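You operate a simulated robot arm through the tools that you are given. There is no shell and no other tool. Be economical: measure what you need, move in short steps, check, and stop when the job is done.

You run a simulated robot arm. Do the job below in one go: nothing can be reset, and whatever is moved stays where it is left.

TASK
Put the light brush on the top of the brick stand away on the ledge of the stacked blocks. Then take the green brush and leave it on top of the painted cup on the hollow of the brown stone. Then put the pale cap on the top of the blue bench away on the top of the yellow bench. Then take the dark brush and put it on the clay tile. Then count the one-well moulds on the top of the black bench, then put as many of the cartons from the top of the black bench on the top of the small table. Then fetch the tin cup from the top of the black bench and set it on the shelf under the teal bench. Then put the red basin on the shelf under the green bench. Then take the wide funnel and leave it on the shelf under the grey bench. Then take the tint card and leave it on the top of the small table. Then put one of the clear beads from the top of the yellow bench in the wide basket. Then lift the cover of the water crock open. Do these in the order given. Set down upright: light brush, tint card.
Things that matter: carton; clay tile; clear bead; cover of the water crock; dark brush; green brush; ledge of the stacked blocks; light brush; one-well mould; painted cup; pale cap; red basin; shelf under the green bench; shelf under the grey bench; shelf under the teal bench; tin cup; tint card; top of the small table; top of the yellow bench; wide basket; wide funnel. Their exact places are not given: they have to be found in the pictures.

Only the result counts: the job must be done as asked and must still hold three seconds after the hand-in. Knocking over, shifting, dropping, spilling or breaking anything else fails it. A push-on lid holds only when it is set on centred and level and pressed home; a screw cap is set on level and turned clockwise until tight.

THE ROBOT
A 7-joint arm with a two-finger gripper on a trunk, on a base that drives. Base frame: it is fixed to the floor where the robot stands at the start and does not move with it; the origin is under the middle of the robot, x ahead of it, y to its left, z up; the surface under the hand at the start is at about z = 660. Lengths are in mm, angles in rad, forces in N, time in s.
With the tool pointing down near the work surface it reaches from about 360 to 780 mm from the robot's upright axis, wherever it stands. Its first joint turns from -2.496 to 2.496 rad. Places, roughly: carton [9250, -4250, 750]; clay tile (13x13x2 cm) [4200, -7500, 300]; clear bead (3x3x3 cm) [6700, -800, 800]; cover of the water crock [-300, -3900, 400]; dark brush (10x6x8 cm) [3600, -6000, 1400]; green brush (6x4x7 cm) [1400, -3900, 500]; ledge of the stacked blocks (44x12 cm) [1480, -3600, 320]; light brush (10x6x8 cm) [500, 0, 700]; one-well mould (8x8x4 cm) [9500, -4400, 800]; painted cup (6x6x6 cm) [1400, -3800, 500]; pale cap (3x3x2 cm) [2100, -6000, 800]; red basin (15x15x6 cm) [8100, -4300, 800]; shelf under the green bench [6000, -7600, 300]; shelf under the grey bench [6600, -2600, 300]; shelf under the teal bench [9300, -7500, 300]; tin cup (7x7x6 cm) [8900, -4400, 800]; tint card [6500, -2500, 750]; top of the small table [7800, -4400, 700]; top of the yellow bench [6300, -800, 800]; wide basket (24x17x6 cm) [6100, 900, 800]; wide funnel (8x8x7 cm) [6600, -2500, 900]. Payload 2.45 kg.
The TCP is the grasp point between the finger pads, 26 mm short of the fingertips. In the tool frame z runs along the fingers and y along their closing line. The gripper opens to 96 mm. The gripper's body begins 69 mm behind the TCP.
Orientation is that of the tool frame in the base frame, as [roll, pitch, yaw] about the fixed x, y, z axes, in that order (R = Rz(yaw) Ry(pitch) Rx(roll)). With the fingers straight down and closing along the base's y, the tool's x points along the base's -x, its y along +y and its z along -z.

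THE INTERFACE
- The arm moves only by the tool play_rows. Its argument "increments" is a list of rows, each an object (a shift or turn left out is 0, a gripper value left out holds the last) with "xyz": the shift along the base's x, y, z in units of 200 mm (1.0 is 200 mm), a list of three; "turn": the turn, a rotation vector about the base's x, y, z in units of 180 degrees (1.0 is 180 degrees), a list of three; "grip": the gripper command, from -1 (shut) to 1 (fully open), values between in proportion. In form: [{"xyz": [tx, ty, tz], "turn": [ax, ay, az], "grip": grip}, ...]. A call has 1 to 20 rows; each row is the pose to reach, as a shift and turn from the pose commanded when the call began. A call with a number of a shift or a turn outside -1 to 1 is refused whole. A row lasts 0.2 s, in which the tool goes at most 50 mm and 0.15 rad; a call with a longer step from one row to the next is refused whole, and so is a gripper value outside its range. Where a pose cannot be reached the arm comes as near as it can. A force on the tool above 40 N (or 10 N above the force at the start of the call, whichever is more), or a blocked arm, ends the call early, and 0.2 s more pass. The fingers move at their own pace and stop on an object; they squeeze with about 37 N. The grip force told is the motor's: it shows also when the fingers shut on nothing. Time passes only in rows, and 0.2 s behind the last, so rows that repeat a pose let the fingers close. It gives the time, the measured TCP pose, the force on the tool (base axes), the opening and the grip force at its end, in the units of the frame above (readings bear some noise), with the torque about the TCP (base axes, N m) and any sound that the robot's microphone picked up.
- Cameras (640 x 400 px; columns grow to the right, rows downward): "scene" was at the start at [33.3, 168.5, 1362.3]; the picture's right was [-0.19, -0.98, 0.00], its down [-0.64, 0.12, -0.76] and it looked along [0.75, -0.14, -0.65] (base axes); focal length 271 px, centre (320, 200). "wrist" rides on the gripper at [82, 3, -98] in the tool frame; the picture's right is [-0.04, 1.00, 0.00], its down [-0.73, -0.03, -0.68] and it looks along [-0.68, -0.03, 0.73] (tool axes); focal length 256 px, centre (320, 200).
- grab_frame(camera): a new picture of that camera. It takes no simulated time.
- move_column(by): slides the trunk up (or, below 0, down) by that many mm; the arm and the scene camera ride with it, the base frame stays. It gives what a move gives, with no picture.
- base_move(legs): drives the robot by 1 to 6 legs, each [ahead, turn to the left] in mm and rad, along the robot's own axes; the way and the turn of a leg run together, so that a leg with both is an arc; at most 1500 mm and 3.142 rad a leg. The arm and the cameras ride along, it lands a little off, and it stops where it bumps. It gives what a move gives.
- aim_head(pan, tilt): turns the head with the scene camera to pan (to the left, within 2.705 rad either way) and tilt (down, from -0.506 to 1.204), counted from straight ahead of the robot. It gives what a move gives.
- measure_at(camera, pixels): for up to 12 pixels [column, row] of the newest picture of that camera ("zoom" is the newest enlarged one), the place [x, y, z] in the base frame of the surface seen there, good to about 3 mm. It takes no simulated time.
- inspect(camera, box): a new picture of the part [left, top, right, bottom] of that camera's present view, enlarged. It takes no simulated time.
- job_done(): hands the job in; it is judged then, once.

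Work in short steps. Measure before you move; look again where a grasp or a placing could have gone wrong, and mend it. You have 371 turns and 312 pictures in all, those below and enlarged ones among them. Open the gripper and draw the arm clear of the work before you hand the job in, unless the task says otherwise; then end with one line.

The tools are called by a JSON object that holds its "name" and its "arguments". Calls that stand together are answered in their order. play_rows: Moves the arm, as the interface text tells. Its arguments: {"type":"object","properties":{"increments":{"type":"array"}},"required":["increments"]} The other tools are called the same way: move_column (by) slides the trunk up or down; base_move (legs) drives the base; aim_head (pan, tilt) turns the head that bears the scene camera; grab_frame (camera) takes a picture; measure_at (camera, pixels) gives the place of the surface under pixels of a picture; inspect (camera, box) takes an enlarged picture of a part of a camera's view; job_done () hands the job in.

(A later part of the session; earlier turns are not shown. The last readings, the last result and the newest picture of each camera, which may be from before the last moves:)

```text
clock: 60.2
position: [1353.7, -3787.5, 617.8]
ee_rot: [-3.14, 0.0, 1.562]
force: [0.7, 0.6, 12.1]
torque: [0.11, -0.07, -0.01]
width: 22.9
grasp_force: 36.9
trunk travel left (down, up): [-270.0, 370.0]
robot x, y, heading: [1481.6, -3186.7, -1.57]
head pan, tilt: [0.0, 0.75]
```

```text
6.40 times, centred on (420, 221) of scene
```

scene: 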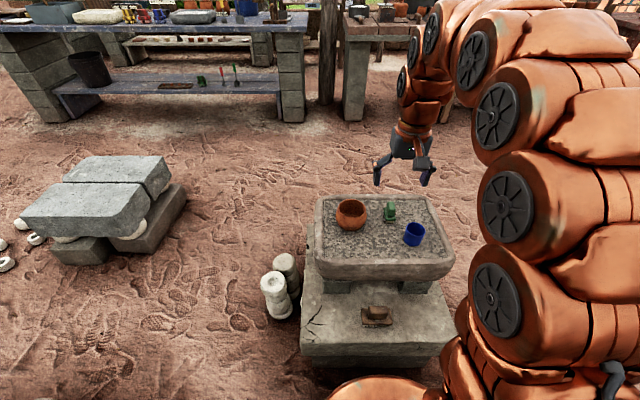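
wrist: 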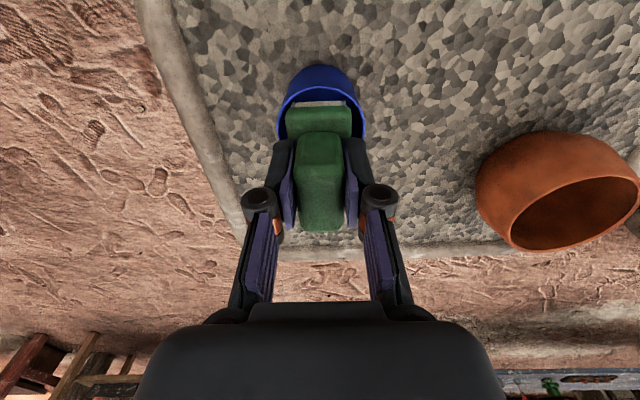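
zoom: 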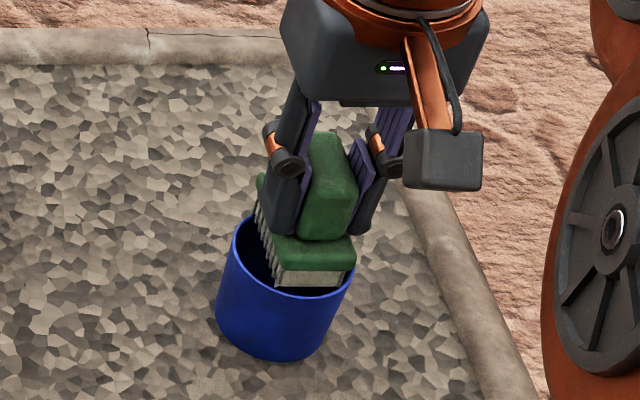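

12 N contact at 617.8: it rests on the rim. I open gently and rise.

{"name": "play_rows", "arguments": {"increments": [{"xyz": [0, 0, 0.008], "grip": -1}, {"xyz": [0, 0, 0.008], "grip": -0.4}, {"xyz": [0, 0, 0.008], "grip": -0.1}, {"xyz": [0, 0, 0.008], "grip": 0.3}, {"xyz": [0, 0, 0.008], "grip": 0.3}, {"xyz": [0, 0, 0.15], "grip": 0.3}, {"xyz": [0, 0, 0.35], "grip": 0.3}, {"xyz": [0, 0.1, 0.55], "grip": 0.3}, {"xyz": [0, 0.2, 0.75], "grip": 0.3}, {"xyz": [0, 0.4, 0.85], "grip": 0.3}]}}

{"name": "inspect", "arguments": {"camera": "scene", "box": [310, 180, 470, 280]}}

{"name": "grab_frame", "arguments": {"camera": "wrist"}}

```text
clock: 62.4
position: [1354.1, -3707.7, 787.9]
ee_rot: [-3.141, -0.001, 1.562]
force: [-0.4, -0.5, -0.7]
torque: [0.0, 0.05, 0.0]
width: 62.3
grasp_force: 0.1
trunk travel left (down, up): [-270.0, 370.0]
robot x, y, heading: [1480.4, -3184.7, -1.566]
head pan, tilt: [0.0, 0.75]
```

```text
4.00 times, centred on (390, 230) of scene
```

zoom: 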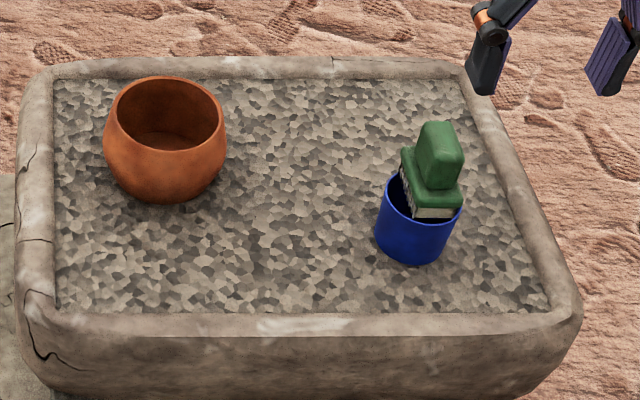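

```text
277 pictures are left
```

wrist: 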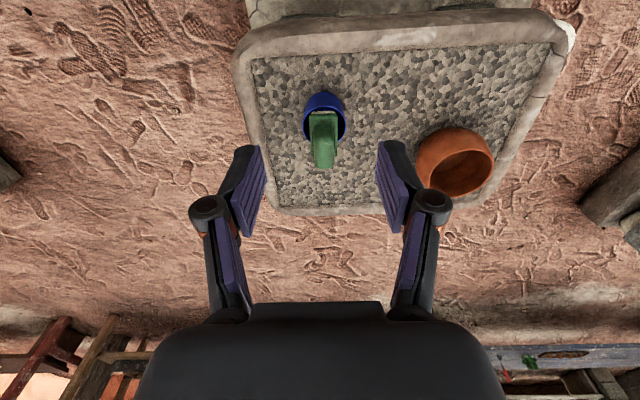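

It rests on the cup. I check levelness quickly.

{"name": "measure_at", "arguments": {"camera": "zoom", "pixels": [[405, 155], [420, 205], [455, 200], [432, 126], [450, 150], [428, 140]]}}

{"name": "aim_head", "arguments": {"pan": 0.3, "tilt": 0.4}}

{"name": "move_column", "arguments": {"by": 270}}

{"name": "grab_frame", "arguments": {"camera": "scene"}}

```text
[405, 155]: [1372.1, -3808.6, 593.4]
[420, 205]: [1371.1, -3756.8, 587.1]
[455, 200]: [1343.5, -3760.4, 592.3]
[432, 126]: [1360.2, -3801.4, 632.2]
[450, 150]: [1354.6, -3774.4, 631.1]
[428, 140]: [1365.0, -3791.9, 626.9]
```

```text
clock: 63.2
position: [1353.9, -3708.1, 786.6]
ee_rot: [3.14, -0.002, 1.562]
force: [-0.3, -0.7, -0.1]
torque: [0.02, -0.04, -0.03]
width: 62.6
grasp_force: 0.0
trunk travel left (down, up): [-270.0, 370.0]
robot x, y, heading: [1482.0, -3183.5, -1.565]
head pan, tilt: [0.3, 0.4]
```

```text
clock: 66.0
position: [1353.7, -3708.1, 1058.1]
ee_rot: [3.142, -0.001, 1.561]
force: [-0.3, 0.2, -0.8]
torque: [0.01, -0.04, 0.02]
width: 62.5
grasp_force: 0.1
trunk travel left (down, up): [-540.0, 100.0]
robot x, y, heading: [1482.5, -3185.6, -1.567]
head pan, tilt: [0.3, 0.4]
```

```text
276 pictures are left
```

scene: 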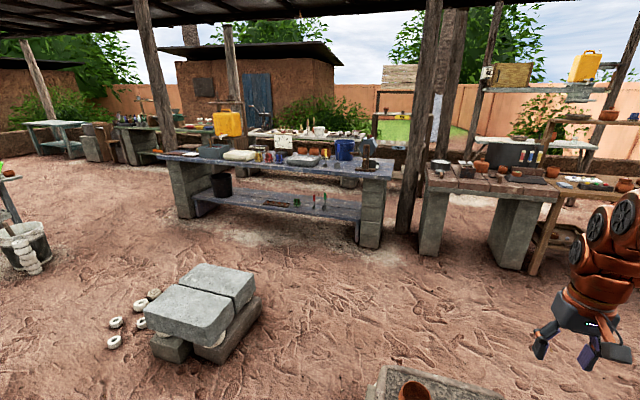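

Green brush is level on the cup. Now the blue bench (middle) with the pale cap near (2100,-6000); I enlarge it.

{"name": "inspect", "arguments": {"camera": "scene", "box": [150, 130, 406, 250]}}

{"name": "measure_at", "arguments": {"camera": "scene", "pixels": [[160, 158], [390, 178], [300, 170], [370, 165], [330, 152], [200, 215], [370, 245], [440, 250], [280, 280], [405, 230]]}}

```text
2.50 times, centred on (278, 190) of scene
```

zoom: 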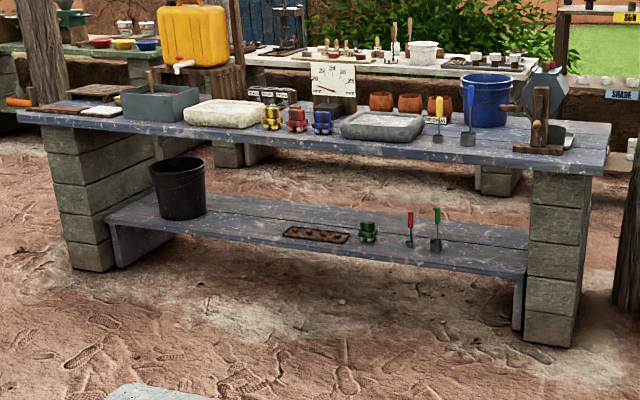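

```text
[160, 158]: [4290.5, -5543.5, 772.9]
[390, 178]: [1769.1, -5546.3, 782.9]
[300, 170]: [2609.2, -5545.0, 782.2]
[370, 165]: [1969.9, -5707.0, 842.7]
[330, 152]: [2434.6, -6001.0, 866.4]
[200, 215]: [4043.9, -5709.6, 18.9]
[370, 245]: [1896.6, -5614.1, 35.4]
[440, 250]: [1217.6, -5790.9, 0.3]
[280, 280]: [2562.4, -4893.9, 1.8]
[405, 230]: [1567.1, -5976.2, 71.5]
```

The bench front edge is y≈−5545, z 780. I tuck the arm, then drive round the right of the block: back off, west, south, then towards (2050,-5230).

{"name": "play_rows", "arguments": {"increments": [{"xyz": [0.15, 0.15, 0]}, {"xyz": [0.3, 0.3, 0]}, {"xyz": [0.45, 0.45, 0]}, {"xyz": [0.6, 0.6, 0]}]}}

{"name": "base_move", "arguments": {"legs": [[-450, 0], [0, -0.949], [965, 0], [0, 0.987]]}}

{"name": "aim_head", "arguments": {"pan": 0.2, "tilt": 0.5}}

{"name": "grab_frame", "arguments": {"camera": "scene"}}

```text
clock: 67.0
position: [1473.6, -3587.4, 1056.4]
ee_rot: [3.14, -0.002, 1.563]
force: [-0.1, -0.3, 0.4]
torque: [0.04, 0.01, 0.0]
width: 62.1
grasp_force: 0.0
trunk travel left (down, up): [-540.0, 100.0]
robot x, y, heading: [1480.5, -3184.1, -1.564]
head pan, tilt: [0.3, 0.4]
```

```text
clock: 79.2
position: [712.7, -3710.8, 1056.1]
ee_rot: [3.141, -0.001, 1.602]
force: [0.4, 0.0, 0.8]
torque: [0.01, -0.05, 0.02]
width: 62.3
grasp_force: 0.0
trunk travel left (down, up): [-540.0, 100.0]
robot x, y, heading: [707.4, -3306.1, -1.534]
head pan, tilt: [0.3, 0.4]
```

```text
clock: 79.9
position: [713.0, -3711.5, 1056.2]
ee_rot: [-3.141, -0.003, 1.602]
force: [0.7, 0.5, 0.4]
torque: [0.01, 0.01, 0.03]
width: 62.3
grasp_force: 0.1
trunk travel left (down, up): [-540.0, 100.0]
robot x, y, heading: [704.7, -3308.5, -1.524]
head pan, tilt: [0.201, 0.499]
```

```text
274 pictures are left
```

scene: 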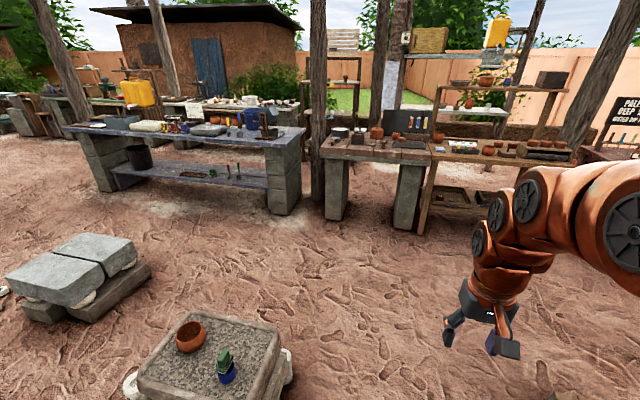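

The ground is open ahead. I continue to the front of the blue bench.

{"name": "base_move", "arguments": {"legs": [[1200, 0], [0, 1.017], [1450, 0], [0, -1.06]]}}

{"name": "aim_head", "arguments": {"pan": 0.0, "tilt": 0.65}}

{"name": "grab_frame", "arguments": {"camera": "scene"}}

```text
clock: 98.2
position: [2009.8, -5620.6, 1056.5]
ee_rot: [3.142, -0.003, 1.554]
force: [0.3, -0.5, 0.3]
torque: [-0.01, 0.01, 0.03]
width: 62.2
grasp_force: 0.1
trunk travel left (down, up): [-540.0, 100.0]
robot x, y, heading: [2021.6, -5215.5, -1.581]
head pan, tilt: [0.201, 0.499]
```

```text
clock: 98.9
position: [2009.6, -5620.9, 1055.1]
ee_rot: [3.141, -0.003, 1.553]
force: [0.5, 0.5, 0.1]
torque: [-0.02, 0.04, -0.01]
width: 62.5
grasp_force: 0.1
trunk travel left (down, up): [-540.0, 100.0]
robot x, y, heading: [2022.1, -5216.4, -1.584]
head pan, tilt: [0.0, 0.649]
```

```text
273 pictures are left
```

scene: 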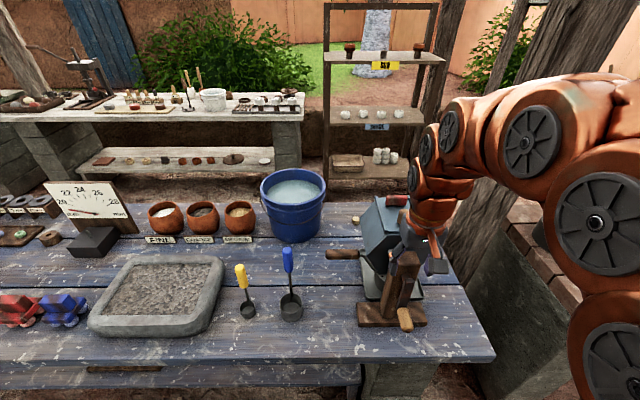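

A small pale round thing shows at (355,219), behind the grey device. I enlarge and measure.

{"name": "inspect", "arguments": {"camera": "scene", "box": [310, 180, 470, 280]}}

{"name": "measure_at", "arguments": {"camera": "scene", "pixels": [[355, 219], [345, 228], [385, 235], [375, 205], [330, 256], [410, 300], [300, 240], [240, 300], [424, 330], [490, 355], [350, 205]]}}

```text
4.00 times, centred on (390, 230) of scene
```

zoom: 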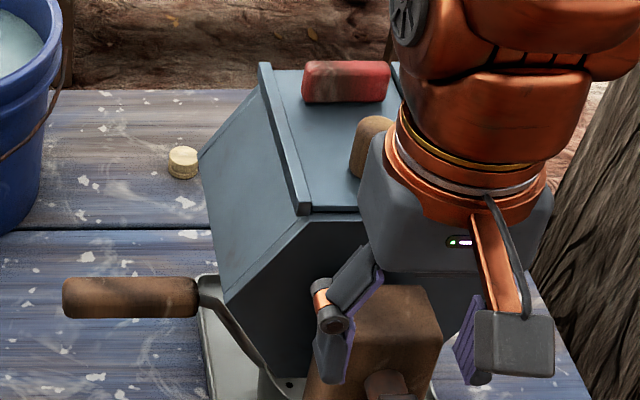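

```text
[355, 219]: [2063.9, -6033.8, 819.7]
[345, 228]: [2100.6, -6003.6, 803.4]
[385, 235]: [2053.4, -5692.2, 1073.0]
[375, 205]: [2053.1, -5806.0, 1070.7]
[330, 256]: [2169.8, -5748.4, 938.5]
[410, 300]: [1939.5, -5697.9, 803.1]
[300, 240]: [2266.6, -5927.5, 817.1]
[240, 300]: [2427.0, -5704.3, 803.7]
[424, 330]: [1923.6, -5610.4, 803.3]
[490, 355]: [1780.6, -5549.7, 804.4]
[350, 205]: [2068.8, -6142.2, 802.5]
```

The cap is at about (2064,-6034), behind the grey mill. I check room for approaching from behind the bench and the surroundings.

{"name": "measure_at", "arguments": {"camera": "scene", "pixels": [[150, 118], [300, 116], [150, 172], [270, 172], [340, 180], [420, 170], [300, 175], [500, 150], [380, 60], [350, 200], [290, 160], [310, 190]]}}

{"name": "measure_at", "arguments": {"camera": "zoom", "pixels": [[183, 157], [170, 165], [197, 165], [183, 175], [225, 130], [285, 90], [345, 80], [255, 70], [212, 280], [60, 60], [10, 150], [200, 215]]}}

```text
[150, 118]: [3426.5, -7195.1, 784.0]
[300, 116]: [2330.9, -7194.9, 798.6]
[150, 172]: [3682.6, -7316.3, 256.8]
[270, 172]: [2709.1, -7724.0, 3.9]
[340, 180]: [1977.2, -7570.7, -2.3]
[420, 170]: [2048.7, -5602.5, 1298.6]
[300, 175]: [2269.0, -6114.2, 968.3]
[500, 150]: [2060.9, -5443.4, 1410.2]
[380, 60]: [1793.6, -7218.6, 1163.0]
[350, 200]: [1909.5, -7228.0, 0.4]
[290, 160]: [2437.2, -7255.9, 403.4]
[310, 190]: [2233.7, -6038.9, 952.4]
```

```text
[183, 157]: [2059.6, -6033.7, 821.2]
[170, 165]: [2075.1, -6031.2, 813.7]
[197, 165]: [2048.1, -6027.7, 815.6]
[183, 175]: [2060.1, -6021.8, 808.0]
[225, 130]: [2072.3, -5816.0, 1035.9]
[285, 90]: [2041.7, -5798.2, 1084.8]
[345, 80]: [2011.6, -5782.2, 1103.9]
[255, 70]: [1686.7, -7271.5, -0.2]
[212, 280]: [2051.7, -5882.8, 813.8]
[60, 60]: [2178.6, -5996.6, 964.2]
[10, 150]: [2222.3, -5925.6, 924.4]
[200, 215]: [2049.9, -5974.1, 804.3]
```

There's about 1 m of free floor behind the bench (y −6160 to −7195). I look at the passage on the right end of the bench.

{"name": "aim_head", "arguments": {"pan": -0.6, "tilt": 0.65}}

{"name": "grab_frame", "arguments": {"camera": "scene"}}

{"name": "aim_head", "arguments": {"pan": 0.9, "tilt": 0.5}}

{"name": "grab_frame", "arguments": {"camera": "scene"}}

```text
clock: 99.9
position: [2009.5, -5620.6, 1058.0]
ee_rot: [3.141, -0.001, 1.553]
force: [-0.5, 0.0, 0.1]
torque: [-0.01, -0.02, 0.02]
width: 62.5
grasp_force: 0.0
trunk travel left (down, up): [-540.0, 100.0]
robot x, y, heading: [2022.3, -5218.8, -1.577]
head pan, tilt: [-0.6, 0.649]
```

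```text
271 pictures are left
```

scene: 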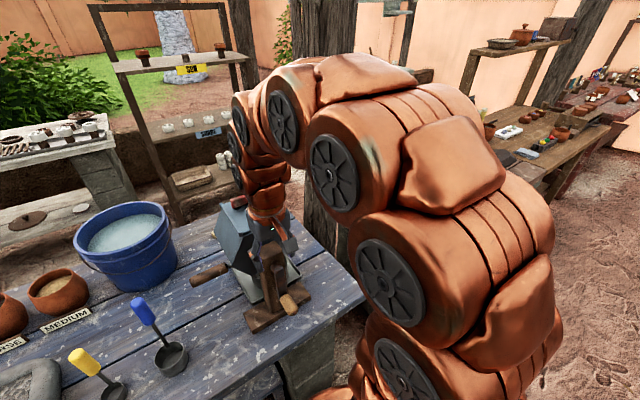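

```text
clock: 101.5
position: [2009.7, -5620.2, 1055.9]
ee_rot: [-3.141, -0.002, 1.553]
force: [-0.5, -0.6, 0.0]
torque: [0.01, -0.02, -0.01]
width: 62.2
grasp_force: 0.1
trunk travel left (down, up): [-540.0, 100.0]
robot x, y, heading: [2018.7, -5215.5, -1.579]
head pan, tilt: [0.901, 0.499]
```

```text
270 pictures are left
```

scene: 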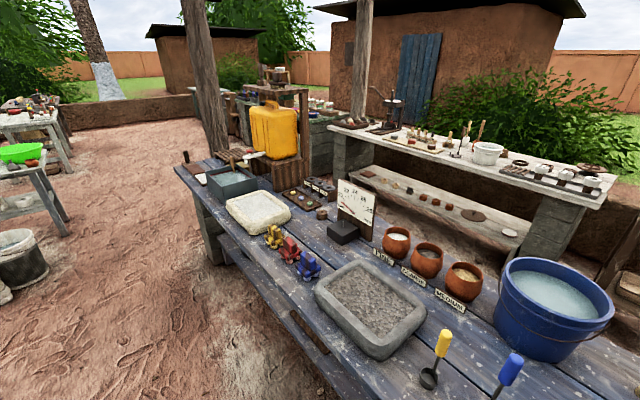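

I measure the left end: stand top, pillar, bench end and the passage behind.

{"name": "measure_at", "arguments": {"camera": "scene", "pixels": [[278, 85], [275, 72], [205, 140], [215, 255], [180, 168], [335, 165], [310, 165], [320, 215], [225, 150], [250, 120], [350, 130], [303, 100]]}}

{"name": "inspect", "arguments": {"camera": "scene", "box": [170, 50, 362, 170]}}

```text
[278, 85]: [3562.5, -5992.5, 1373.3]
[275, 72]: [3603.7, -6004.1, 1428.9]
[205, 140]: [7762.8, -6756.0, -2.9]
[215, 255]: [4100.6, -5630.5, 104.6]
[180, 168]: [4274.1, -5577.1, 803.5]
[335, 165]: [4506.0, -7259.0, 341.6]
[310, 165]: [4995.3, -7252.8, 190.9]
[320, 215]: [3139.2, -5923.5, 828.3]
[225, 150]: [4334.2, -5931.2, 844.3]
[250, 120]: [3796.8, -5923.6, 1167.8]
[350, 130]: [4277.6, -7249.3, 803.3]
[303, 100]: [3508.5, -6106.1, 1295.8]
```

```text
3.33 times, centred on (266, 110) of scene
```

zoom: 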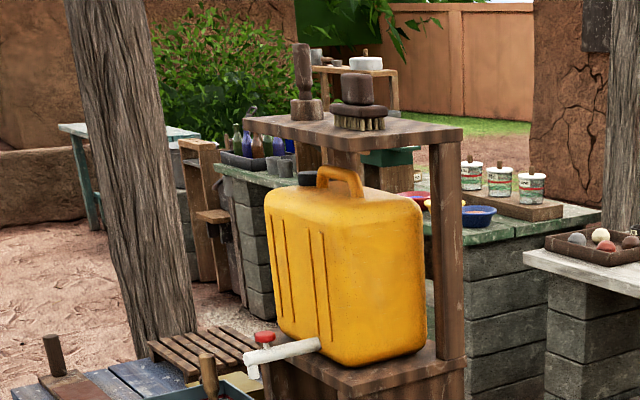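

I measure the pillar and objects beyond the bench's left end.

{"name": "measure_at", "arguments": {"camera": "scene", "pixels": [[205, 60], [215, 110], [222, 145], [245, 110], [238, 100], [355, 60], [285, 120], [345, 110], [195, 145], [315, 130], [335, 145], [100, 200]]}}

```text
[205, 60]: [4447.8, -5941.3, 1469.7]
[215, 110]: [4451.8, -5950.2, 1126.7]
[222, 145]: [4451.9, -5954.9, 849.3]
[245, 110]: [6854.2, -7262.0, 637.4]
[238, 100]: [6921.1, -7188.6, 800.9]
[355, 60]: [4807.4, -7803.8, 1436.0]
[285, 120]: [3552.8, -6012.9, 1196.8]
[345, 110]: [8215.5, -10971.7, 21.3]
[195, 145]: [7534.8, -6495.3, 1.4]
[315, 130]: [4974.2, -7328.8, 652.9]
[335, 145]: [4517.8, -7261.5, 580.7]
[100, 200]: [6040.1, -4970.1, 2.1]
```

I check the bucket/table at the left of the picture lie clear of my route.

{"name": "measure_at", "arguments": {"camera": "scene", "pixels": [[20, 280], [5, 215], [65, 225], [30, 215], [40, 330], [75, 160]]}}

{"name": "base_move", "arguments": {"legs": [[-230, 0], [0, 1.58]]}}

{"name": "aim_head", "arguments": {"pan": 0, "tilt": 0.5}}

{"name": "grab_frame", "arguments": {"camera": "scene"}}

```text
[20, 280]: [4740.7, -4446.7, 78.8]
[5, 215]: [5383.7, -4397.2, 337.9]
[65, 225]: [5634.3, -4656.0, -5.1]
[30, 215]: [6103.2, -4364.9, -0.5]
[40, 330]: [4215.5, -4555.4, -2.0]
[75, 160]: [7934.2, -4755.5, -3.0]
```

```text
clock: 107.1
position: [2427.6, -4978.7, 1056.6]
ee_rot: [-3.141, -0.003, -3.127]
force: [0.0, 0.0, 0.7]
torque: [-0.01, 0.03, 0.02]
width: 62.3
grasp_force: 0.1
trunk travel left (down, up): [-540.0, 100.0]
robot x, y, heading: [2023.0, -4983.7, 0.027]
head pan, tilt: [0.901, 0.499]
```

```text
clock: 108.3
position: [2426.4, -4980.6, 1056.6]
ee_rot: [-3.141, -0.002, -3.128]
force: [0.1, -0.2, 0.2]
torque: [0.02, 0.02, 0.02]
width: 62.6
grasp_force: 0.1
trunk travel left (down, up): [-540.0, 100.0]
robot x, y, heading: [2019.6, -4976.8, 0.024]
head pan, tilt: [0.0, 0.499]
```

```text
268 pictures are left
```

scene: 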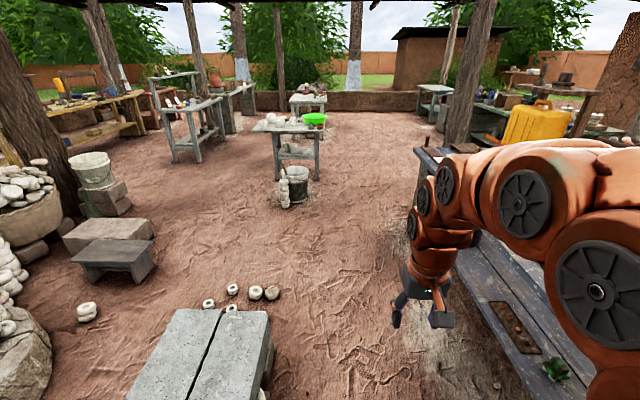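

Route at y≈−5080 is clear. I drive to (5030,-5080), then down past the pillar (4450,-5960).

{"name": "base_move", "arguments": {"legs": [[0, -0.059], [1500, 0], [1500, 0], [0, -1.536]]}}

{"name": "aim_head", "arguments": {"pan": -0.2, "tilt": 0.6}}

{"name": "grab_frame", "arguments": {"camera": "scene"}}

```text
clock: 126.8
position: [4977.1, -5409.2, 1056.1]
ee_rot: [3.141, -0.003, 1.586]
force: [-0.3, 0.3, -0.4]
torque: [-0.04, 0.0, -0.01]
width: 62.3
grasp_force: 0.0
trunk travel left (down, up): [-540.0, 100.0]
robot x, y, heading: [4972.2, -5006.0, -1.542]
head pan, tilt: [0.0, 0.499]
```

```text
clock: 127.5
position: [4978.0, -5408.9, 1056.9]
ee_rot: [3.14, -0.001, 1.586]
force: [-0.2, 0.3, -0.3]
torque: [0.04, -0.01, -0.01]
width: 62.4
grasp_force: 0.1
trunk travel left (down, up): [-540.0, 100.0]
robot x, y, heading: [4975.1, -5005.9, -1.548]
head pan, tilt: [-0.201, 0.6]
```

```text
267 pictures are left
```

scene: 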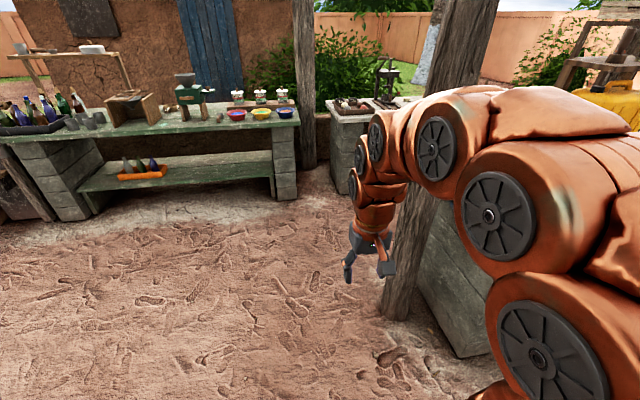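

I drive past the pillar into the aisle behind the bench and turn to face −x.

{"name": "base_move", "arguments": {"legs": [[1500, 0], [175, 0], [0, -1.597]]}}

{"name": "aim_head", "arguments": {"pan": 0.0, "tilt": 0.6}}

{"name": "grab_frame", "arguments": {"camera": "scene"}}

```text
clock: 139.9
position: [4637.9, -6710.1, 1056.5]
ee_rot: [3.141, -0.002, 0.039]
force: [1.4, -0.2, -0.6]
torque: [-0.02, 0.0, -0.01]
width: 62.3
grasp_force: 0.0
trunk travel left (down, up): [-540.0, 100.0]
robot x, y, heading: [5039.1, -6699.1, -3.089]
head pan, tilt: [-0.201, 0.6]
```

```text
clock: 140.6
position: [4636.7, -6709.8, 1057.8]
ee_rot: [3.141, 0.0, 0.04]
force: [-1.0, -1.5, 0.2]
torque: [0.01, 0.0, 0.02]
width: 62.3
grasp_force: 0.1
trunk travel left (down, up): [-540.0, 100.0]
robot x, y, heading: [5040.3, -6698.3, -3.094]
head pan, tilt: [0.0, 0.6]
```

```text
266 pictures are left
```

scene: 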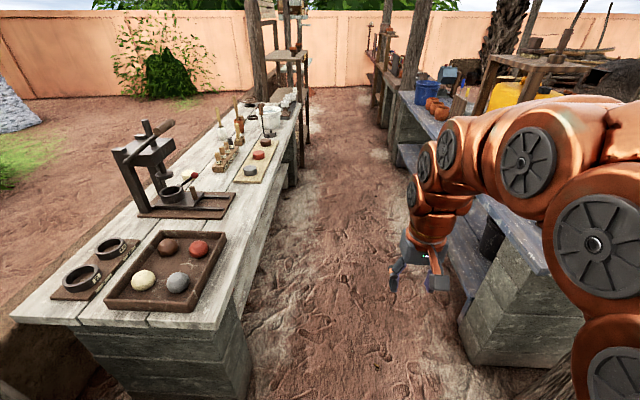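

I measure the aisle's edges.

{"name": "measure_at", "arguments": {"camera": "scene", "pixels": [[228, 325], [240, 395], [465, 310], [470, 340], [300, 120], [400, 130], [330, 200], [295, 185], [415, 180], [310, 100], [400, 85], [385, 130]]}}

```text
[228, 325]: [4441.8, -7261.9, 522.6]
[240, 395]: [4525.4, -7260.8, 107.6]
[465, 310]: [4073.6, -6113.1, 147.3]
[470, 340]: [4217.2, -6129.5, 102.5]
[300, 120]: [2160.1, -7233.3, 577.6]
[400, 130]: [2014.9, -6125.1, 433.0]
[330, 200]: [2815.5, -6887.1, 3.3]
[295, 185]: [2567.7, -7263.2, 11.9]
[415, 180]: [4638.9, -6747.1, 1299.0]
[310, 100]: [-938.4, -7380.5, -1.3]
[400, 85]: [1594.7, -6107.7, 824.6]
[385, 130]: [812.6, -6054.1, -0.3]
```

Aisle centre y≈−6690. I drive to x≈2064 and turn to face the bench (+y).

{"name": "base_move", "arguments": {"legs": [[0, -0.057], [1500, 0], [1476, 0], [0, -1.561]]}}

{"name": "aim_head", "arguments": {"pan": 0.0, "tilt": 0.8}}

{"name": "grab_frame", "arguments": {"camera": "scene"}}

{"name": "grab_frame", "arguments": {"camera": "wrist"}}

```text
clock: 159.1
position: [2076.9, -6364.0, 1057.4]
ee_rot: [-3.141, -0.001, -1.541]
force: [0.0, -0.6, 0.2]
torque: [0.01, -0.01, -0.01]
width: 62.7
grasp_force: 0.1
trunk travel left (down, up): [-540.0, 100.0]
robot x, y, heading: [2083.5, -6767.0, 1.612]
head pan, tilt: [0.0, 0.6]
```

```text
clock: 159.8
position: [2076.1, -6363.3, 1056.7]
ee_rot: [3.141, -0.002, -1.537]
force: [0.2, 0.8, -0.2]
torque: [-0.03, -0.02, 0.0]
width: 62.6
grasp_force: 0.0
trunk travel left (down, up): [-540.0, 100.0]
robot x, y, heading: [2084.0, -6768.6, 1.613]
head pan, tilt: [0.0, 0.799]
```

```text
265 pictures are left
```

scene: 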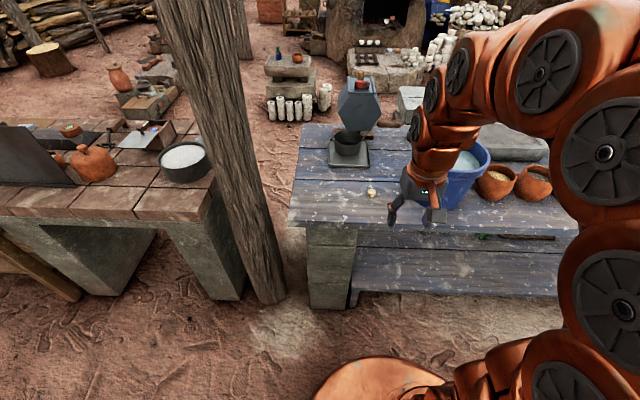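

```text
264 pictures are left
```

wrist: 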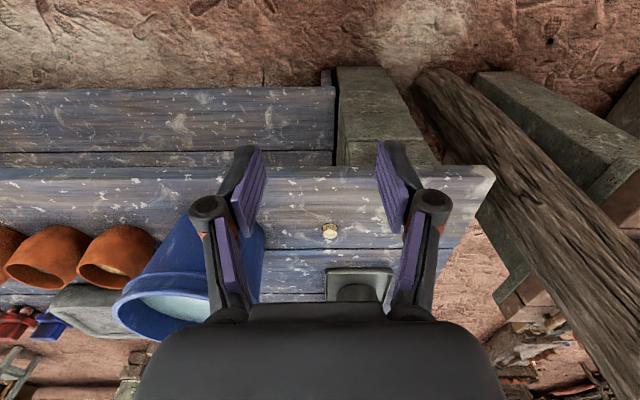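

The cap is at (371,191) scene / (330,231) wrist. I drive 70 mm closer and measure.

{"name": "base_move", "arguments": {"legs": [[70, 0]]}}

{"name": "play_rows", "arguments": {"increments": [{"xyz": [-0.03, 0.2, -0.15], "grip": 0.3}, {"xyz": [-0.06, 0.4, -0.3], "grip": 0.3}, {"xyz": [-0.08, 0.6, -0.45], "grip": 0.3}, {"xyz": [-0.08, 0.8, -0.6], "grip": 0.3}, {"xyz": [-0.08, 1.0, -0.7], "grip": 0.3}, {"xyz": [-0.08, 1.0, -0.7], "grip": 0.3}]}}

{"name": "grab_frame", "arguments": {"camera": "wrist"}}

```text
clock: 160.8
position: [2074.0, -6293.5, 1057.2]
ee_rot: [3.141, -0.003, -1.539]
force: [0.8, -0.2, 0.2]
torque: [-0.01, -0.01, 0.02]
width: 62.3
grasp_force: 0.1
trunk travel left (down, up): [-540.0, 100.0]
robot x, y, heading: [2081.8, -6696.0, 1.61]
head pan, tilt: [0.0, 0.799]
```

```text
refused: row 1 steps farther than a row can; nothing moved
```

```text
263 pictures are left
```

wrist: 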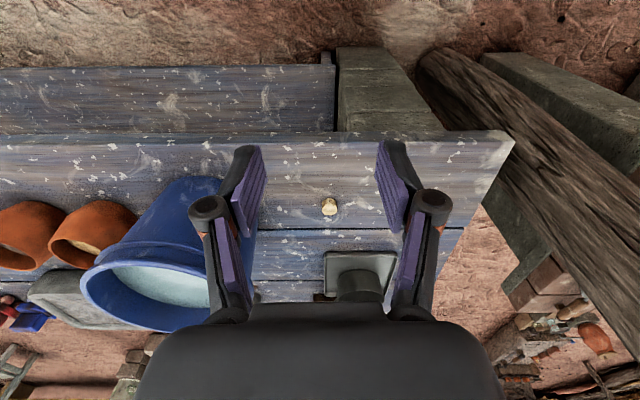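

Step size limit exceeded; I redo with smaller steps, stopping ~90 mm above the cap.

{"name": "play_rows", "arguments": {"increments": [{"xyz": [0, 0.2, 0], "grip": 0.3}, {"xyz": [0, 0.4, 0], "grip": 0.3}, {"xyz": [-0.02, 0.6, -0.1], "grip": 0.3}, {"xyz": [-0.04, 0.8, -0.2], "grip": 0.3}, {"xyz": [-0.06, 1.0, -0.3], "grip": 0.3}, {"xyz": [-0.06, 1.0, -0.5], "grip": 0.3}, {"xyz": [-0.06, 1.0, -0.7], "grip": 0.3}, {"xyz": [-0.06, 1.0, -0.75], "grip": 0.3}]}}

{"name": "inspect", "arguments": {"camera": "wrist", "box": [240, 80, 400, 180]}}

```text
clock: 162.7
position: [2063.4, -6094.4, 905.8]
ee_rot: [-3.141, -0.001, -1.54]
force: [-0.4, -1.0, -0.7]
torque: [0.0, -0.02, 0.0]
width: 62.4
grasp_force: 0.0
trunk travel left (down, up): [-540.0, 100.0]
robot x, y, heading: [2080.5, -6694.7, 1.615]
head pan, tilt: [0.0, 0.799]
```

```text
4.00 times, centred on (320, 130) of wrist
```

zoom: 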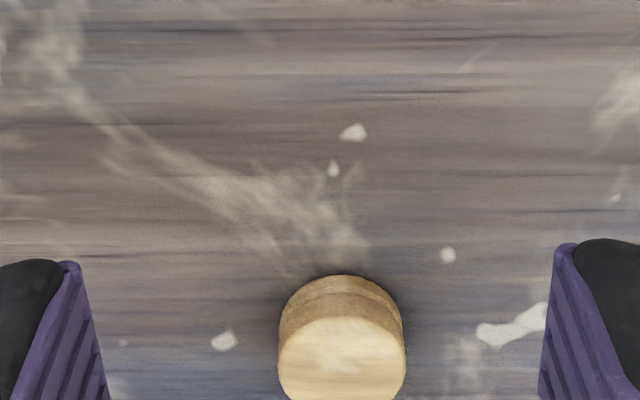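

{"name": "inspect", "arguments": {"camera": "wrist", "box": [256, 120, 384, 200]}}

{"name": "measure_at", "arguments": {"camera": "wrist", "pixels": [[325, 170], [310, 170], [339, 170], [325, 162], [325, 180], [311, 165], [290, 140]]}}

```text
5.00 times, centred on (320, 160) of wrist
```

zoom: 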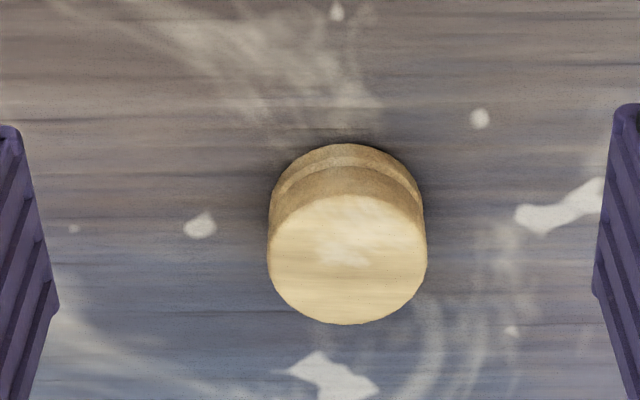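

```text
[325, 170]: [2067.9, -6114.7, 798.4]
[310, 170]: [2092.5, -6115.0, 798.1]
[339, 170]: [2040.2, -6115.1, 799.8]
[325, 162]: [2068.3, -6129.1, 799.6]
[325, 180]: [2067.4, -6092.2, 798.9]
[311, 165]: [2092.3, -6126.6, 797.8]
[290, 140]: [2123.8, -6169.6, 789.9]
```

I measure on the enlarged picture.

{"name": "measure_at", "arguments": {"camera": "zoom", "pixels": [[347, 260], [275, 260], [420, 260], [347, 205], [347, 315], [347, 150], [200, 260]]}}

```text
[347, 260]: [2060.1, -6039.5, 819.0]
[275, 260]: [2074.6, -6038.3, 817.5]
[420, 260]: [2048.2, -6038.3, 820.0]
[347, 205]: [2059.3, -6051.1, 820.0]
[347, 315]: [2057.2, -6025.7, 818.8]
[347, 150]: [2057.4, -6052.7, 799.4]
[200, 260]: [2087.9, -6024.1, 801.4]
```

Cap center (2061,-6038.5), top 820. I go down to TCP z≈829 and close.

{"name": "play_rows", "arguments": {"increments": [{"xyz": [-0.012, 0.15, -0.05], "grip": 0.3}, {"xyz": [-0.012, 0.28, -0.2], "grip": 0.3}, {"xyz": [-0.012, 0.28, -0.35], "grip": 0.3}, {"xyz": [-0.012, 0.28, -0.385], "grip": 0.3}, {"xyz": [-0.012, 0.28, -0.385], "grip": -1}, {"xyz": [-0.012, 0.28, -0.385], "grip": -1}, {"xyz": [-0.012, 0.28, -0.385], "grip": -1}, {"xyz": [-0.012, 0.28, -0.385], "grip": -1}]}}

{"name": "grab_frame", "arguments": {"camera": "wrist"}}

```text
clock: 164.4
position: [2059.7, -6037.6, 830.0]
ee_rot: [3.141, 0.0, -1.54]
force: [0.2, 1.0, -1.0]
torque: [0.0, 0.01, -0.02]
width: 26.3
grasp_force: 36.9
trunk travel left (down, up): [-540.0, 100.0]
robot x, y, heading: [2083.0, -6699.3, 1.608]
head pan, tilt: [0.0, 0.799]
```

```text
260 pictures are left
```

wrist: 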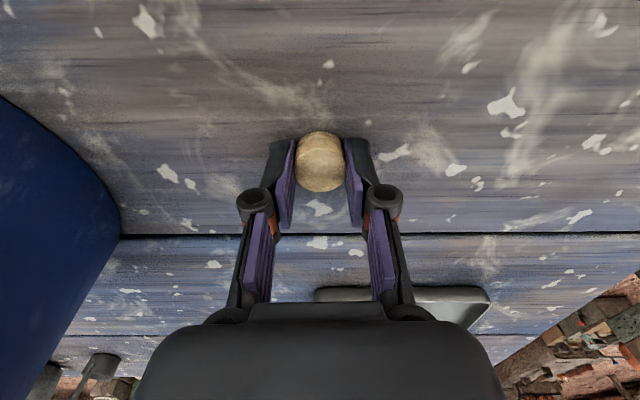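

Gripped. I lift, retract and drive back out along the aisle.

{"name": "play_rows", "arguments": {"increments": [{"xyz": [0, 0, 0.2]}, {"xyz": [0, 0, 0.4]}, {"xyz": [0, 0, 0.6]}, {"xyz": [0, -0.15, 0.75]}, {"xyz": [0, -0.35, 0.85]}, {"xyz": [0, -0.55, 0.95]}, {"xyz": [0, -0.75, 1.0]}, {"xyz": [0, -0.95, 1.0]}]}}

{"name": "play_rows", "arguments": {"increments": [{"xyz": [0, -0.2, 0.1]}, {"xyz": [0, -0.35, 0.15]}]}}

{"name": "base_move", "arguments": {"legs": [[0, -1.6], [1500, 0], [1450, 0], [0, 1.56]]}}

```text
clock: 166.2
position: [2059.5, -6227.7, 1030.8]
ee_rot: [3.141, 0.001, -1.538]
force: [-0.1, -0.3, 0.0]
torque: [-0.04, 0.01, 0.0]
width: 26.7
grasp_force: 37.3
trunk travel left (down, up): [-540.0, 100.0]
robot x, y, heading: [2083.7, -6696.3, 1.61]
head pan, tilt: [0.0, 0.799]
```

```text
clock: 166.8
position: [2059.6, -6298.7, 1061.5]
ee_rot: [-3.14, -0.003, -1.54]
force: [0.5, 0.5, -0.6]
torque: [-0.02, -0.02, 0.01]
width: 26.5
grasp_force: 36.9
trunk travel left (down, up): [-540.0, 100.0]
robot x, y, heading: [2078.6, -6697.9, 1.61]
head pan, tilt: [0.0, 0.799]
```

```text
clock: 188.7
position: [5017.2, -6157.4, 1060.4]
ee_rot: [-3.141, -0.002, -1.558]
force: [-0.5, 0.9, -0.1]
torque: [-0.03, 0.02, -0.02]
width: 26.0
grasp_force: 36.9
trunk travel left (down, up): [-540.0, 100.0]
robot x, y, heading: [5029.3, -6556.1, 1.593]
head pan, tilt: [0.0, 0.799]
```

I drive north to y≈−5050 and survey towards the yellow bench.

{"name": "base_move", "arguments": {"legs": [[0, -0.03], [1500, 0]]}}

{"name": "aim_head", "arguments": {"pan": -0.3, "tilt": 0.35}}

{"name": "grab_frame", "arguments": {"camera": "scene"}}

```text
clock: 196.6
position: [5059.3, -4635.3, 1061.2]
ee_rot: [3.141, -0.001, -1.605]
force: [-0.9, 0.6, -0.6]
torque: [-0.02, 0.04, 0.0]
width: 26.0
grasp_force: 37.5
trunk travel left (down, up): [-540.0, 100.0]
robot x, y, heading: [5057.7, -5038.4, 1.547]
head pan, tilt: [0.0, 0.799]
```

```text
clock: 197.4
position: [5059.4, -4637.7, 1061.9]
ee_rot: [-3.141, -0.002, -1.603]
force: [0.1, -0.3, 0.2]
torque: [0.02, 0.06, -0.01]
width: 25.7
grasp_force: 36.9
trunk travel left (down, up): [-540.0, 100.0]
robot x, y, heading: [5057.1, -5036.3, 1.542]
head pan, tilt: [-0.3, 0.351]
```

```text
259 pictures are left
```

scene: 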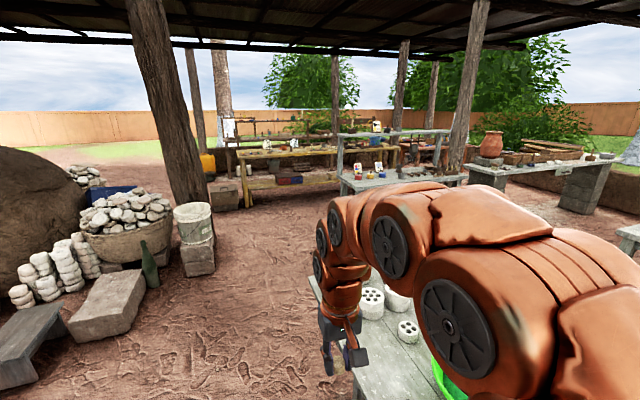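

I measure the yellow bench and obstacles between.

{"name": "measure_at", "arguments": {"camera": "scene", "pixels": [[240, 155], [300, 150], [390, 150], [250, 205], [345, 185], [455, 178], [320, 285], [350, 395], [210, 265], [190, 200], [300, 230], [165, 240]]}}

{"name": "inspect", "arguments": {"camera": "scene", "box": [190, 100, 480, 240]}}

```text
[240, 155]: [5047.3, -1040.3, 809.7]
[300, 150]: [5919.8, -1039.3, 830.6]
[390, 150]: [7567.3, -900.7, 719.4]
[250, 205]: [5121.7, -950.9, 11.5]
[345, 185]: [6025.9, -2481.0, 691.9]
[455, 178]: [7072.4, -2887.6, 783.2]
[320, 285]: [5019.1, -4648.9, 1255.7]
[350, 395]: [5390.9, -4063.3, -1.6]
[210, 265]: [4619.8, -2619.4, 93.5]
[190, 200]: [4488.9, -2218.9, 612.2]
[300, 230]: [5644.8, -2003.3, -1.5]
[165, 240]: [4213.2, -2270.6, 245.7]
```

```text
2.21 times, centred on (335, 170) of scene
```

zoom: 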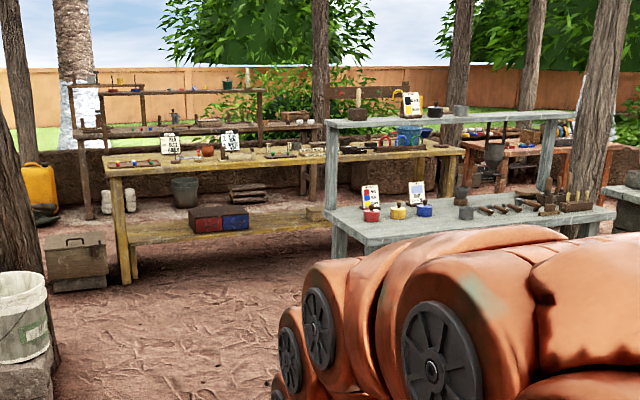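

The bucket seen earlier is close ahead; I look down to see the near floor.

{"name": "aim_head", "arguments": {"pan": 0.1, "tilt": 0.85}}

{"name": "grab_frame", "arguments": {"camera": "scene"}}

{"name": "measure_at", "arguments": {"camera": "scene", "pixels": [[150, 200], [250, 200], [300, 250], [200, 100], [250, 300], [300, 120], [100, 100], [400, 200], [180, 300], [280, 170], [330, 330]]}}

```text
clock: 198.4
position: [5058.8, -4637.3, 1061.7]
ee_rot: [3.141, -0.004, -1.603]
force: [-0.2, -0.2, 0.5]
torque: [0.0, -0.01, 0.01]
width: 26.1
grasp_force: 36.8
trunk travel left (down, up): [-540.0, 100.0]
robot x, y, heading: [5051.1, -5036.1, 1.545]
head pan, tilt: [0.099, 0.85]
```

```text
257 pictures are left
```

scene: 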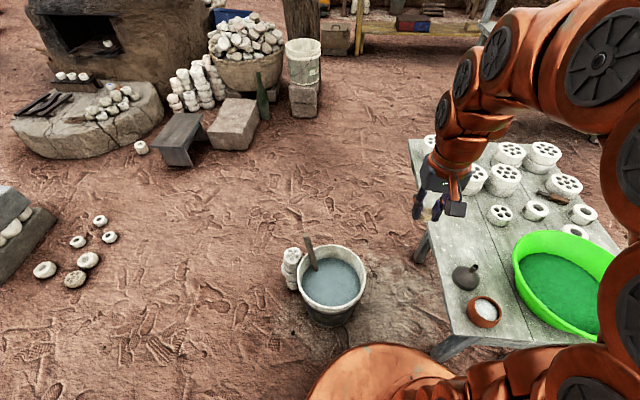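

```text
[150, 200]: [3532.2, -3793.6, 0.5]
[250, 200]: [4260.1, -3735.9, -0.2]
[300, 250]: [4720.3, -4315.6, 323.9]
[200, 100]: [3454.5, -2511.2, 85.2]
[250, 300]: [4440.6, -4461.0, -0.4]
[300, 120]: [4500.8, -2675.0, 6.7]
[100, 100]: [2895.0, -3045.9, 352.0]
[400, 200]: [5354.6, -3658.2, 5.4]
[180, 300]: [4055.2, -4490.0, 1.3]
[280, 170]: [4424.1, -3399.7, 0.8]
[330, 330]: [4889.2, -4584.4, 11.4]
```

I measure the table's left edge and stump to plan the way round.

{"name": "measure_at", "arguments": {"camera": "scene", "pixels": [[412, 145], [425, 180], [450, 310], [415, 255], [318, 80], [318, 110], [255, 135], [265, 115], [360, 30], [440, 345]]}}

```text
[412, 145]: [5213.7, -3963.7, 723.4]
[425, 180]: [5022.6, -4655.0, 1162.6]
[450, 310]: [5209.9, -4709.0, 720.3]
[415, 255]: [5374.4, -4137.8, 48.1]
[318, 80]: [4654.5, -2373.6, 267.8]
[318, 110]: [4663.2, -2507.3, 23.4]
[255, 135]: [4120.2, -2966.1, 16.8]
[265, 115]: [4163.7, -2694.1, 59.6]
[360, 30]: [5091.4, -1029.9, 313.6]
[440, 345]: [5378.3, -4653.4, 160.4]
```

Route: west around the bucket, north, then NE to the yellow bench. First part now.

{"name": "base_move", "arguments": {"legs": [[-80, 0], [0, 1.393], [820, 0], [0, -1.389], [1350, 0]]}}

```text
clock: 216.5
position: [4304.7, -3207.6, 1062.4]
ee_rot: [-3.141, -0.001, -1.6]
force: [0.1, -0.4, 0.0]
torque: [-0.02, 0.0, -0.01]
width: 26.0
grasp_force: 36.8
trunk travel left (down, up): [-540.0, 100.0]
robot x, y, heading: [4303.9, -3606.4, 1.548]
head pan, tilt: [0.099, 0.85]
```

Continue to (5500,-1560) and survey the yellow bench.

{"name": "base_move", "arguments": {"legs": [[0, -0.881], [1141, 0], [0, 0.684], [1373, 0], [0, 0.22]]}}

{"name": "aim_head", "arguments": {"pan": -0.3, "tilt": 0.6}}

{"name": "grab_frame", "arguments": {"camera": "scene"}}

```text
clock: 233.7
position: [5533.7, -1164.8, 1060.8]
ee_rot: [-3.141, -0.002, -1.605]
force: [-0.2, -1.0, -0.2]
torque: [0.02, -0.01, 0.03]
width: 26.1
grasp_force: 36.9
trunk travel left (down, up): [-540.0, 100.0]
robot x, y, heading: [5528.7, -1564.8, 1.547]
head pan, tilt: [0.099, 0.85]
```

```text
clock: 234.6
position: [5533.1, -1164.9, 1061.9]
ee_rot: [-3.141, -0.001, -1.606]
force: [0.2, 0.5, -0.2]
torque: [0.01, 0.0, 0.03]
width: 26.0
grasp_force: 36.5
trunk travel left (down, up): [-540.0, 100.0]
robot x, y, heading: [5528.6, -1564.5, 1.549]
head pan, tilt: [-0.3, 0.6]
```

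```text
256 pictures are left
```

scene: 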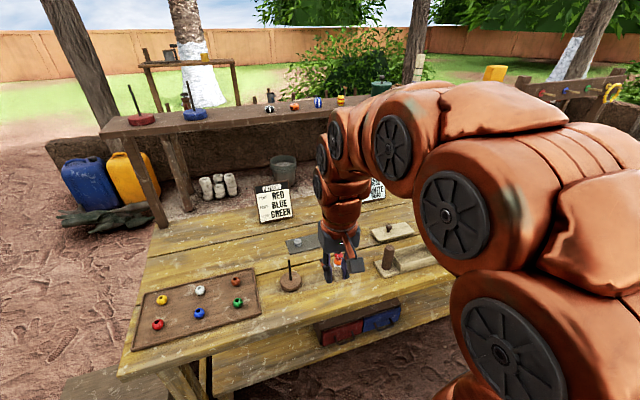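

The bench's left part has free wood, e.g. near (190,245) and (250,240). I measure.

{"name": "measure_at", "arguments": {"camera": "scene", "pixels": [[190, 250], [220, 240], [240, 262], [250, 320], [290, 282], [275, 215], [180, 205], [150, 310], [300, 240], [240, 220]]}}

```text
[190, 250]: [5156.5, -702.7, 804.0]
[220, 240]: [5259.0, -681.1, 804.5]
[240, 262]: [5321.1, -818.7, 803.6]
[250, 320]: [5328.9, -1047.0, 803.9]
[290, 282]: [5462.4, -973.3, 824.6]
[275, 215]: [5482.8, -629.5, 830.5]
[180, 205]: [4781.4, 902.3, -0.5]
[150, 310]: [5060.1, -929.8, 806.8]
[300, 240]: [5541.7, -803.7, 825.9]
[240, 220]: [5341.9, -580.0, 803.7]
```

I drive 130 mm nearer and look with the wrist camera for a free spot near (5395,-850).

{"name": "base_move", "arguments": {"legs": [[130, 0]]}}

{"name": "play_rows", "arguments": {"increments": [{"xyz": [-0.2, 0.1, 0]}, {"xyz": [-0.4, 0.2, 0]}, {"xyz": [-0.6, 0.3, 0]}, {"xyz": [-0.7, 0.45, 0]}, {"xyz": [-0.7, 0.65, 0]}, {"xyz": [-0.7, 0.85, 0]}, {"xyz": [-0.7, 0.93, -0.1]}]}}

{"name": "grab_frame", "arguments": {"camera": "wrist"}}

{"name": "inspect", "arguments": {"camera": "scene", "box": [190, 220, 420, 364]}}

```text
clock: 235.9
position: [5536.1, -1034.7, 1061.2]
ee_rot: [-3.14, 0.0, -1.606]
force: [0.1, 0.0, -0.5]
torque: [0.0, -0.01, 0.01]
width: 25.9
grasp_force: 37.5
trunk travel left (down, up): [-540.0, 100.0]
robot x, y, heading: [5530.7, -1436.8, 1.546]
head pan, tilt: [-0.3, 0.6]
```

```text
clock: 237.5
position: [5396.8, -849.7, 1039.2]
ee_rot: [3.141, -0.001, -1.605]
force: [0.3, 0.6, 0.3]
torque: [0.0, 0.04, 0.02]
width: 26.0
grasp_force: 37.2
trunk travel left (down, up): [-540.0, 100.0]
robot x, y, heading: [5534.3, -1435.6, 1.549]
head pan, tilt: [-0.3, 0.6]
```

```text
255 pictures are left
```

wrist: 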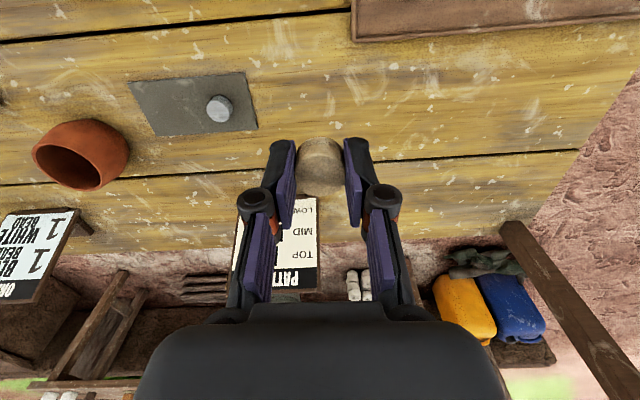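

```text
2.78 times, centred on (305, 292) of scene
```

zoom: 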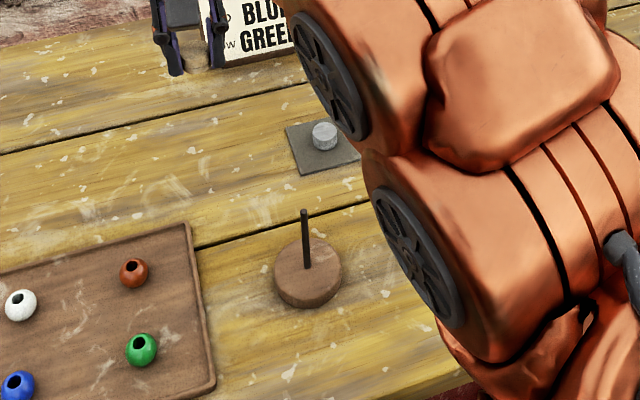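

The spot under the hand is free. I lower in two calls.

{"name": "play_rows", "arguments": {"increments": [{"xyz": [0, 0, -0.2]}, {"xyz": [0, 0, -0.4]}, {"xyz": [0, 0, -0.6]}, {"xyz": [0, 0, -0.8]}, {"xyz": [0, 0, -0.95]}, {"xyz": [0, 0, -0.95]}]}}

{"name": "grab_frame", "arguments": {"camera": "wrist"}}

{"name": "measure_at", "arguments": {"camera": "wrist", "pixels": [[320, 100], [250, 130], [400, 130], [320, 60]]}}

```text
clock: 238.9
position: [5394.9, -849.6, 850.1]
ee_rot: [-3.141, 0.0, -1.606]
force: [0.2, -0.2, 0.9]
torque: [0.01, 0.04, -0.01]
width: 26.2
grasp_force: 37.2
trunk travel left (down, up): [-540.0, 100.0]
robot x, y, heading: [5534.2, -1433.2, 1.549]
head pan, tilt: [-0.3, 0.6]
```

```text
253 pictures are left
```

wrist: 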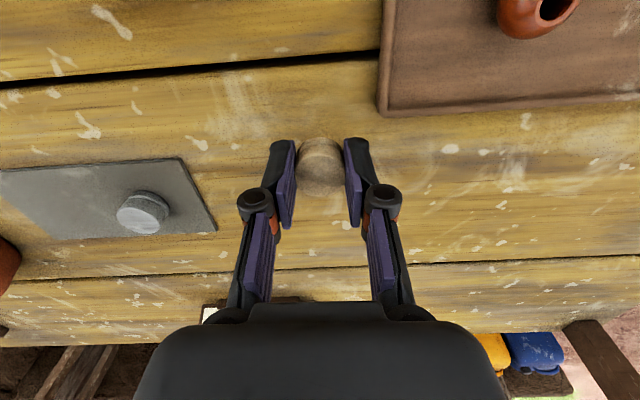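

```text
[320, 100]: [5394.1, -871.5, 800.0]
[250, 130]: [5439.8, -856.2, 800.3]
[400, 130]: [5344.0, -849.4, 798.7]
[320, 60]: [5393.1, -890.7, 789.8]
```

Surface is z≈801. I lower the last 20 mm gently.

{"name": "play_rows", "arguments": {"increments": [{"xyz": [0, 0, -0.06]}, {"xyz": [0, 0, -0.085]}, {"xyz": [0, 0, -0.1]}, {"xyz": [0, 0, -0.1]}]}}

```text
clock: 239.9
position: [5396.4, -848.8, 831.0]
ee_rot: [-3.141, -0.001, -1.605]
force: [-1.0, -1.3, 0.6]
torque: [-0.01, -0.01, 0.01]
width: 26.1
grasp_force: 37.0
trunk travel left (down, up): [-540.0, 100.0]
robot x, y, heading: [5535.6, -1433.6, 1.549]
head pan, tilt: [-0.3, 0.6]
```

{"name": "play_rows", "arguments": {"increments": [{"xyz": [0, 0, -0.007]}, {"xyz": [0, 0, -0.014]}, {"xyz": [0, 0, -0.014]}]}}

```text
clock: 240.7
position: [5396.0, -849.6, 829.0]
ee_rot: [3.14, -0.001, -1.607]
force: [0.6, -0.4, 3.0]
torque: [-0.02, -0.04, -0.02]
width: 26.1
grasp_force: 37.6
trunk travel left (down, up): [-540.0, 100.0]
robot x, y, heading: [5535.6, -1433.0, 1.547]
head pan, tilt: [-0.3, 0.6]
```

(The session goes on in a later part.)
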